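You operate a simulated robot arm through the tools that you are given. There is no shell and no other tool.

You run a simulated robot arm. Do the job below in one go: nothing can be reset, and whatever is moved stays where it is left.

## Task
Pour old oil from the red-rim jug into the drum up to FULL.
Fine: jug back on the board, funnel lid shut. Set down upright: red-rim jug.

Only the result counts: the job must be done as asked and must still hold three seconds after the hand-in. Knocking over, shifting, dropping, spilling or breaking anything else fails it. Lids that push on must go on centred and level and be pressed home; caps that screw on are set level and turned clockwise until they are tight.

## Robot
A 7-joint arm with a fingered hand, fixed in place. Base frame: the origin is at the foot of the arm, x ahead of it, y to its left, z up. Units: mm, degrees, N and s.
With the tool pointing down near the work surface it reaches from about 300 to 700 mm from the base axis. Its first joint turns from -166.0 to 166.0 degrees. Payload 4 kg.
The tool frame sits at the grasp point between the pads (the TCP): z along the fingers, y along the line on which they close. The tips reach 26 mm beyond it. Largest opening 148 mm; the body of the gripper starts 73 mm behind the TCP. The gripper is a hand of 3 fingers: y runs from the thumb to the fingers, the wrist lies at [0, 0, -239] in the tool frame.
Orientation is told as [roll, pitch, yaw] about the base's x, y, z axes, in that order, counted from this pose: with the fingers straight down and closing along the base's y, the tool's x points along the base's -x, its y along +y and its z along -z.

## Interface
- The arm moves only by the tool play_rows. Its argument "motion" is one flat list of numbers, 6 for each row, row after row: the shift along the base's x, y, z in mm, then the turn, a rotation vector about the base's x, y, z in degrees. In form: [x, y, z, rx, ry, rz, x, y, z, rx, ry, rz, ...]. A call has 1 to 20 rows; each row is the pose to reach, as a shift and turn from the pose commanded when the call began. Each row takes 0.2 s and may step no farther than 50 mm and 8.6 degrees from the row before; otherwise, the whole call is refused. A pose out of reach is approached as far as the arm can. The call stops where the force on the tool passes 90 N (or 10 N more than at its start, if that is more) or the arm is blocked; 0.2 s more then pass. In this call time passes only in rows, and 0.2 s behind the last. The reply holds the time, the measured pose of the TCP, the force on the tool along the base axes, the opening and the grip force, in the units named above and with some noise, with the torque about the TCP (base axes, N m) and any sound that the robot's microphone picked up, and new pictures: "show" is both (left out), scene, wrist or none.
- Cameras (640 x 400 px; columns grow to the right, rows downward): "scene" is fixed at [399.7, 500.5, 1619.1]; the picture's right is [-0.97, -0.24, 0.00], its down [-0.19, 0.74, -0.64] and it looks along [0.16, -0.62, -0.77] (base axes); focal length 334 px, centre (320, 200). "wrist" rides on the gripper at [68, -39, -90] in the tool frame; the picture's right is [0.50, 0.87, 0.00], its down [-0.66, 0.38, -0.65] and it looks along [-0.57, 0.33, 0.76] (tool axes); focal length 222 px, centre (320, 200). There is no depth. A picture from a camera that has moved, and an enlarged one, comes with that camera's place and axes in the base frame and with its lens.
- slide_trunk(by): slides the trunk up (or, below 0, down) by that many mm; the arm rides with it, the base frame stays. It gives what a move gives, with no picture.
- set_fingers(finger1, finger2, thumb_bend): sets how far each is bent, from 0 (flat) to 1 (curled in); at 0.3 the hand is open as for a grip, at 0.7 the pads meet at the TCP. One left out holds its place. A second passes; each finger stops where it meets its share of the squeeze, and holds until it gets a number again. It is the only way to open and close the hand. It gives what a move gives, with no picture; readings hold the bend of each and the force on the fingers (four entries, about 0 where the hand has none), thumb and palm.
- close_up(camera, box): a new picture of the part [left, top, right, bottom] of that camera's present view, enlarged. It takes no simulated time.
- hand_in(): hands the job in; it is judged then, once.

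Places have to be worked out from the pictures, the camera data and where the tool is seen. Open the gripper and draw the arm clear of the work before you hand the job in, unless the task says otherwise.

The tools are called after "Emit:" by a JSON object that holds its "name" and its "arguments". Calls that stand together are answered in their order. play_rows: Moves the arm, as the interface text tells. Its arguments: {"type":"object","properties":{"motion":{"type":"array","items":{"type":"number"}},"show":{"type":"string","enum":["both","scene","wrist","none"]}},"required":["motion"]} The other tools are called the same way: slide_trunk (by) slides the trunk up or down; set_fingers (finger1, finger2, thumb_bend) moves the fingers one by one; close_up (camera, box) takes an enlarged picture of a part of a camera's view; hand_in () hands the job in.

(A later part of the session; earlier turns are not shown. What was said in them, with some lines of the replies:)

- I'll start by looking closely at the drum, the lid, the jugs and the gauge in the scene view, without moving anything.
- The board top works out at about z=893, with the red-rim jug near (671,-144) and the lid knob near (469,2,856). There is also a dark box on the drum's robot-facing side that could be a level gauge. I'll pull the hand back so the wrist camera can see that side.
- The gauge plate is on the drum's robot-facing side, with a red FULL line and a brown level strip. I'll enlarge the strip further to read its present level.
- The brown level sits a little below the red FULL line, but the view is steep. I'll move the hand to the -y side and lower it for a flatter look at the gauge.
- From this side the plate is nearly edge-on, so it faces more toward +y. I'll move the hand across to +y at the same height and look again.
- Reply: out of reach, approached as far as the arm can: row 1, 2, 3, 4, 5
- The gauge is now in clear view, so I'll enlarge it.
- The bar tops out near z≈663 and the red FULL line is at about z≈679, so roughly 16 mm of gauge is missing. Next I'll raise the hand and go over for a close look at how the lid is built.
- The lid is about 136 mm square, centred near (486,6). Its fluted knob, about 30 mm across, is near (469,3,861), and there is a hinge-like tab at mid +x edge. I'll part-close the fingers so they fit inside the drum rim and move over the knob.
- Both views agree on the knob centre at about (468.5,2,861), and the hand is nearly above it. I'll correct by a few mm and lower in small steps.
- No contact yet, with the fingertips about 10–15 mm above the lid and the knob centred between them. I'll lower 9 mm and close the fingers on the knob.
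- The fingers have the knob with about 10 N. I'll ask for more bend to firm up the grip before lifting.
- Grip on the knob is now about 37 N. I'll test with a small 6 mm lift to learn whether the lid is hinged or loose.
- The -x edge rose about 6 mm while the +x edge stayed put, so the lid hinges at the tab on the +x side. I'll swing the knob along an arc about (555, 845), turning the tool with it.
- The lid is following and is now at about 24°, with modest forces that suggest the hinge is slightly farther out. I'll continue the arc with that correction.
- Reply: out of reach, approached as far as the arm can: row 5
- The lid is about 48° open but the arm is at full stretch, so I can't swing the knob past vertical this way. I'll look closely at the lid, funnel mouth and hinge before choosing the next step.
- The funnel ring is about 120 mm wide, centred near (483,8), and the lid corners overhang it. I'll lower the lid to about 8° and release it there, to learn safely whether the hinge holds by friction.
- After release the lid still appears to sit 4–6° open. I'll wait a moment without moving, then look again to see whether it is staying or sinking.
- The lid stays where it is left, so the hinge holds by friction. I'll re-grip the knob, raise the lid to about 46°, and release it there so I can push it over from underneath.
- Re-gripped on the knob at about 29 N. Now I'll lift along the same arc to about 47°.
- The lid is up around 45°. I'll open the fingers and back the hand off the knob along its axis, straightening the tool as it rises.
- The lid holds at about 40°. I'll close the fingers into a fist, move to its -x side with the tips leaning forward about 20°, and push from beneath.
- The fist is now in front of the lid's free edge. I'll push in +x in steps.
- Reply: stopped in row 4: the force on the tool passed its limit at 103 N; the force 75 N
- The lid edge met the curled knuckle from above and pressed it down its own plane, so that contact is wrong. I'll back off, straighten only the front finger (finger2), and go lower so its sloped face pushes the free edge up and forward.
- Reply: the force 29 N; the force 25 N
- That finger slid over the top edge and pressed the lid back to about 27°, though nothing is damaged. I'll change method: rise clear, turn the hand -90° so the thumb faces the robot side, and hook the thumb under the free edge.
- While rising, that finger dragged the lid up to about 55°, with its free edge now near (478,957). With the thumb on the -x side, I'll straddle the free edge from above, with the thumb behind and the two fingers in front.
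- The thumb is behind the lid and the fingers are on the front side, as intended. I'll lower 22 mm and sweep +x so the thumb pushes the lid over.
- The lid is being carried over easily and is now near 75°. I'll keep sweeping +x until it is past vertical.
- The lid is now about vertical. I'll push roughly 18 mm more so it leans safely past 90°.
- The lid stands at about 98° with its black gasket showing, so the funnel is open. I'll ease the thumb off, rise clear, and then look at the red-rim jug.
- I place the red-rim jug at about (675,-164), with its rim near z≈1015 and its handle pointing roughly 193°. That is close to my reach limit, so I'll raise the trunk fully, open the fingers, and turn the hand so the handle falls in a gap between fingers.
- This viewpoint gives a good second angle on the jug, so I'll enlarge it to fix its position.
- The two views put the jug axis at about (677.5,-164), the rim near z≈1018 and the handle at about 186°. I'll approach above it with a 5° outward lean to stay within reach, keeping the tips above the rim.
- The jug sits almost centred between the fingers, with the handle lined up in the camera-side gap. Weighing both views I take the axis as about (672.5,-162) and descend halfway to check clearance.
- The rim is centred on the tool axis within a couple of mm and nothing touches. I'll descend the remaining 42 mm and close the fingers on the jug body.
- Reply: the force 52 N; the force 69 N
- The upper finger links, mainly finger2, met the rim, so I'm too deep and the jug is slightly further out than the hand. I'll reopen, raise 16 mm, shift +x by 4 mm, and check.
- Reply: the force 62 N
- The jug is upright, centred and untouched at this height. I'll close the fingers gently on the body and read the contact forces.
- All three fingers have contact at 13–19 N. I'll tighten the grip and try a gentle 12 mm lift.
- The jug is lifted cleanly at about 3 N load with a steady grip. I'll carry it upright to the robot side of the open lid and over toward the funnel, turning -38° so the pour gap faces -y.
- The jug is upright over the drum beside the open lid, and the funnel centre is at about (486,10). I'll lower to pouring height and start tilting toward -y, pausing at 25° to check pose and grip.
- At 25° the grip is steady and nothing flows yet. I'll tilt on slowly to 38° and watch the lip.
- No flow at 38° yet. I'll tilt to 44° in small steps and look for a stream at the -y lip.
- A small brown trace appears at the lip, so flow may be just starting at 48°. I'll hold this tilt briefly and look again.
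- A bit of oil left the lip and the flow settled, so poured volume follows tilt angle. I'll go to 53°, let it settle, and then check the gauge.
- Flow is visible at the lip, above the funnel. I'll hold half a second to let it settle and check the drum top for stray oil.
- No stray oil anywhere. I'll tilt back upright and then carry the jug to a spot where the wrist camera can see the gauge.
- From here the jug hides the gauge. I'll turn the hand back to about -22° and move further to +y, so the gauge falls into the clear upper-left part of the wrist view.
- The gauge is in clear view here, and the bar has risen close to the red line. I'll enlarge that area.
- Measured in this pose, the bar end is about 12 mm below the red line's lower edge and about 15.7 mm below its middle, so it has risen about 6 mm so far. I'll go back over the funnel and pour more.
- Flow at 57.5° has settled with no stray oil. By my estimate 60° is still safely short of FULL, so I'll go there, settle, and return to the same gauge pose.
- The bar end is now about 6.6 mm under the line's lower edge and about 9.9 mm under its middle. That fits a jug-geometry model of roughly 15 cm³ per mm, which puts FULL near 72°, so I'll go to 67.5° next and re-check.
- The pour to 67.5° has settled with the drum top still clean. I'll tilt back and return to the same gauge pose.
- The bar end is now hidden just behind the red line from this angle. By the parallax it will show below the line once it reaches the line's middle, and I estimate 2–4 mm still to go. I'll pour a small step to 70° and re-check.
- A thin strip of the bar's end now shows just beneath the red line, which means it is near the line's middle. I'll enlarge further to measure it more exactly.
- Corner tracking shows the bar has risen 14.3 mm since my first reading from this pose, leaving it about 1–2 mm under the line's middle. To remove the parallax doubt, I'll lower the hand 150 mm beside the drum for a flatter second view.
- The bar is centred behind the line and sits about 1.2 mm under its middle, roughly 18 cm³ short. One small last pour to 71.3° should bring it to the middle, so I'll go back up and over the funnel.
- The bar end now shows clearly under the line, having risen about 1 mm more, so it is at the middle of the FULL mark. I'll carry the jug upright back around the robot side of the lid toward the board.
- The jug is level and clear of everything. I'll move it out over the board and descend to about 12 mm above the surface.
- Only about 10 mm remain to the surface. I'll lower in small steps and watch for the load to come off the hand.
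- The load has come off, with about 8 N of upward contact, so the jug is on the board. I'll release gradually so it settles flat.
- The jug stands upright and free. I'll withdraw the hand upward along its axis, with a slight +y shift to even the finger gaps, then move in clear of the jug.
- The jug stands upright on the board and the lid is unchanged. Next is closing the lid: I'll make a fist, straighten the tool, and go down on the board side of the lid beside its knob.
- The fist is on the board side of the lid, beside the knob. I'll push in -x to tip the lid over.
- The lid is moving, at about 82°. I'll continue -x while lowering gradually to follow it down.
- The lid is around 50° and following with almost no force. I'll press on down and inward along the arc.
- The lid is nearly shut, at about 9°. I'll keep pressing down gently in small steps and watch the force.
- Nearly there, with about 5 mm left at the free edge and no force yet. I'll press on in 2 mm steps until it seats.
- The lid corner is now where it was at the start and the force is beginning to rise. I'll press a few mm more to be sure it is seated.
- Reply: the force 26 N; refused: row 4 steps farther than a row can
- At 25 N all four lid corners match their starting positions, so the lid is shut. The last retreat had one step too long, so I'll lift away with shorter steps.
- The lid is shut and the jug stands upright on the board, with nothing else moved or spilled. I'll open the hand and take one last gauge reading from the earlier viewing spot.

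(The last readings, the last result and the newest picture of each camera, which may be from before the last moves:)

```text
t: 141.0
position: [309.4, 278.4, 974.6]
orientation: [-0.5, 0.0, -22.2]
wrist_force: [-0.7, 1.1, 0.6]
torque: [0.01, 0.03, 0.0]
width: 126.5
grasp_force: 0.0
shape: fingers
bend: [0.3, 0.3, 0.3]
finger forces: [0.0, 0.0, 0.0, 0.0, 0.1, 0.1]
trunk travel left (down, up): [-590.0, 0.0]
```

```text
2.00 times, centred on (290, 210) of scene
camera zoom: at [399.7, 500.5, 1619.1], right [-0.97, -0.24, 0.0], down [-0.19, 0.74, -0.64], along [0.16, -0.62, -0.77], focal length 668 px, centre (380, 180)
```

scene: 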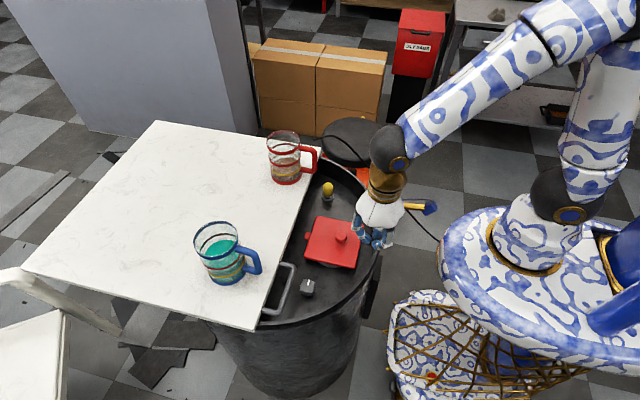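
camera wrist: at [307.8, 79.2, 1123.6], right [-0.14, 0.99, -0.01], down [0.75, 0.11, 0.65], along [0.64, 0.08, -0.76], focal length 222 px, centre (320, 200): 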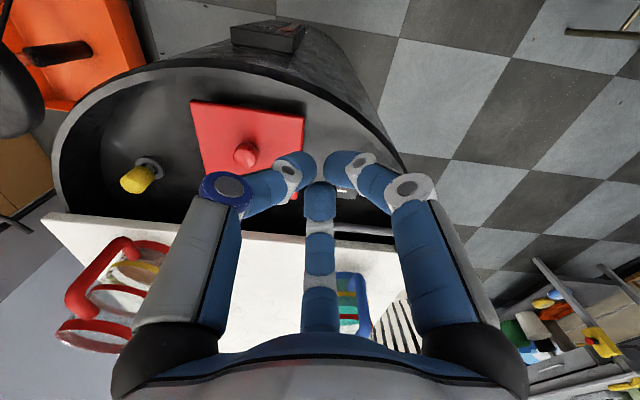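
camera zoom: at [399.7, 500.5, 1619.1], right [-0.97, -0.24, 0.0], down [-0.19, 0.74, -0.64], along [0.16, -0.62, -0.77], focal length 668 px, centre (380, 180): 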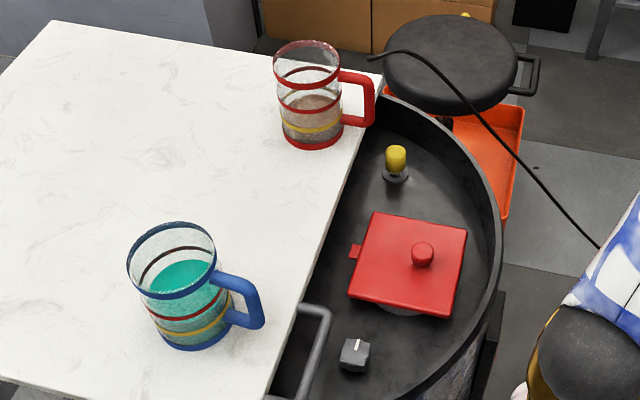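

Everything looks right. As a last cross-check without side parallax, I'll view the gauge from straight in front with the empty, open hand.

Emit:
{"name": "play_rows", "arguments": {"motion": [2, -45, 5, 0, 0, 0, 4, -90, 5, 0, 0, 0, 5, -135, 5, 0, 0, 0, 6, -180, 5, 0, 0, 0, 7, -220, 5, 0, 0, 0, 8, -243, 5, 0, 0, 0], "show": "wrist"}}

Emit:
{"name": "close_up", "arguments": {"camera": "wrist", "box": [290, 70, 340, 105]}}

```text
t: 142.4
position: [320.0, 37.2, 982.3]
orientation: [-0.6, 0.0, -22.0]
wrist_force: [-1.2, -0.2, 0.5]
torque: [0.02, -0.03, -0.01]
width: 126.7
grasp_force: 0.1
shape: fingers
bend: [0.3, 0.3, 0.3]
finger forces: [0.0, 0.0, 0.0, 0.1, 0.0, 0.0]
trunk travel left (down, up): [-590.0, 0.0]
camera wrist: at [243.0, 27.9, 1071.4], right [-0.14, 0.99, -0.01], down [0.75, 0.11, 0.65], along [0.64, 0.08, -0.76], focal length 222 px, centre (320, 200)
```

wrist: 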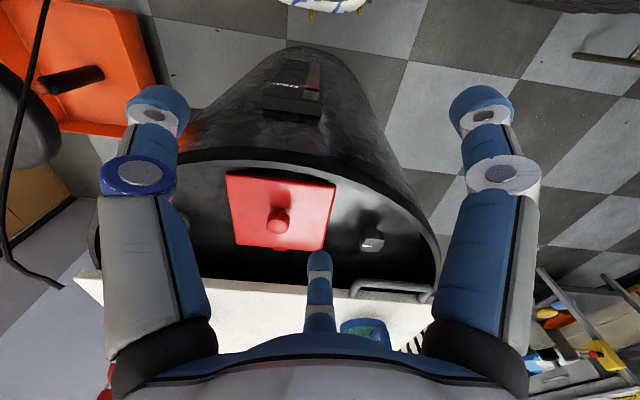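

```text
11.43 times, centred on (315, 88) of wrist
camera zoom: at [243.0, 27.9, 1071.4], right [-0.14, 0.99, -0.01], down [0.75, 0.11, 0.65], along [0.64, 0.08, -0.76], focal length 2538 px, centre (377, 1486)
```

zoom: 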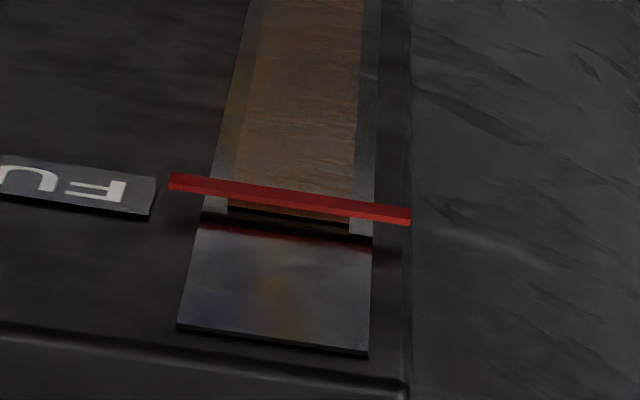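

The bar is centred behind the line in this view too. I'll enlarge to the maximum to pin the end position.

Emit:
{"name": "close_up", "arguments": {"camera": "wrist", "box": [302, 82, 326, 97]}}

```text
16.00 times, centred on (314, 90) of wrist
camera zoom: at [243.0, 27.9, 1071.4], right [-0.14, 0.99, -0.01], down [0.75, 0.11, 0.65], along [0.64, 0.08, -0.76], focal length 3554 px, centre (416, 1968)
```

zoom: 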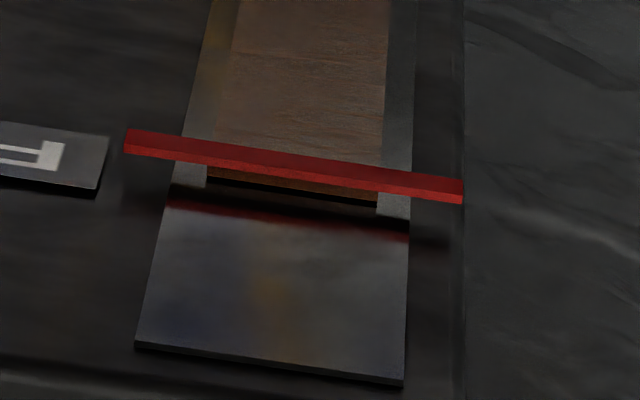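

From the front, the bar end sits within about 1 mm of the red FULL line's middle, so the level is right. The lid is shut and the jug upright on the board, so I'll raise the open hand well clear.

Emit:
{"name": "play_rows", "arguments": {"motion": [0, 0, 40, 0, 0, 0, 0, 0, 85, 0, 0, 0, 0, 0, 130, 0, 0, 0, 0, 0, 170, 0, 0, 0, 0, 0, 170, 0, 0, 0], "show": "both"}}

Emit:
{"name": "close_up", "arguments": {"camera": "scene", "box": [180, 110, 400, 310]}}

```text
t: 143.6
position: [320.2, 37.9, 1152.4]
orientation: [-0.6, 0.0, -22.1]
wrist_force: [0.5, -0.8, 0.2]
torque: [-0.05, 0.0, 0.02]
width: 126.6
grasp_force: 0.1
shape: fingers
bend: [0.3, 0.3, 0.3]
finger forces: [0.0, 0.1, 0.0, 0.1, 0.1, 0.1]
trunk travel left (down, up): [-590.0, 0.0]
camera wrist: at [242.9, 28.6, 1243.3], right [-0.14, 0.99, -0.01], down [0.75, 0.11, 0.65], along [0.64, 0.08, -0.76], focal length 222 px, centre (320, 200)
```

scene: 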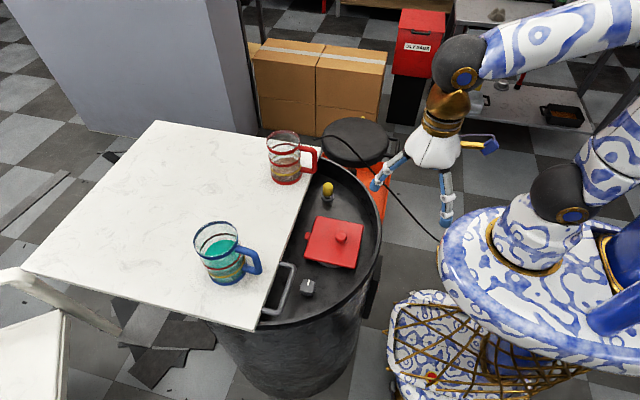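
wrist: 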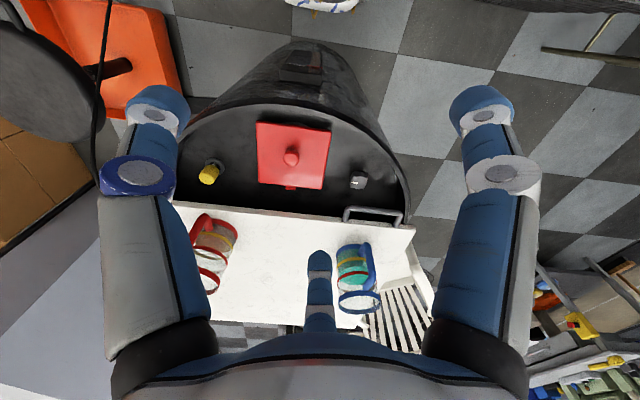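

```text
2.00 times, centred on (290, 210) of scene
camera zoom: at [399.7, 500.5, 1619.1], right [-0.97, -0.24, 0.0], down [-0.19, 0.74, -0.64], along [0.16, -0.62, -0.77], focal length 668 px, centre (380, 180)
```

zoom: 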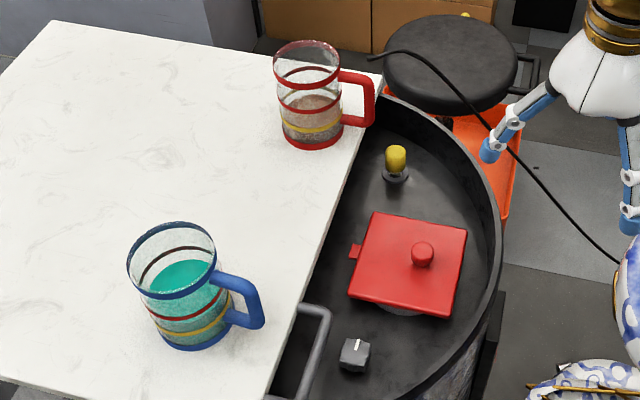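

The drum gauge reads at the FULL line, the lid is shut, and the red-rim jug stands upright on the board. The blue-rim jug, yellow button and grey knob look untouched, no oil is visible outside the funnel, and the open hand is clear, so I hand the job in.

Emit:
{"name": "hand_in", "arguments": {}}

```text
The job is handed in.
```

I filled the drum to the FULL line from the red-rim jug and handed the job in. No verdict has come back yet.

- **Oil level:** the gauge bar reads within about 1 mm of the middle of the red FULL line. I poured in five steps and read the gauge after each, because the line partly hides the bar once the two meet.
- **Jug:** the red-rim jug is back on the board, standing upright close to where it started. It still has some oil in it.
- **Lid:** the funnel lid is shut. I pressed it down with about 25 N, and its corners matched their starting positions.
- **Everything else:** I saw no spilled oil, and the blue-rim jug, yellow button and grey knob look untouched.
- **Hand:** it is open and raised clear of the work.

Two contacts were harder than intended: about 100 N on the lid edge while opening it, and about 70 N on the jug rim during the first grasp. I saw no damage from either.
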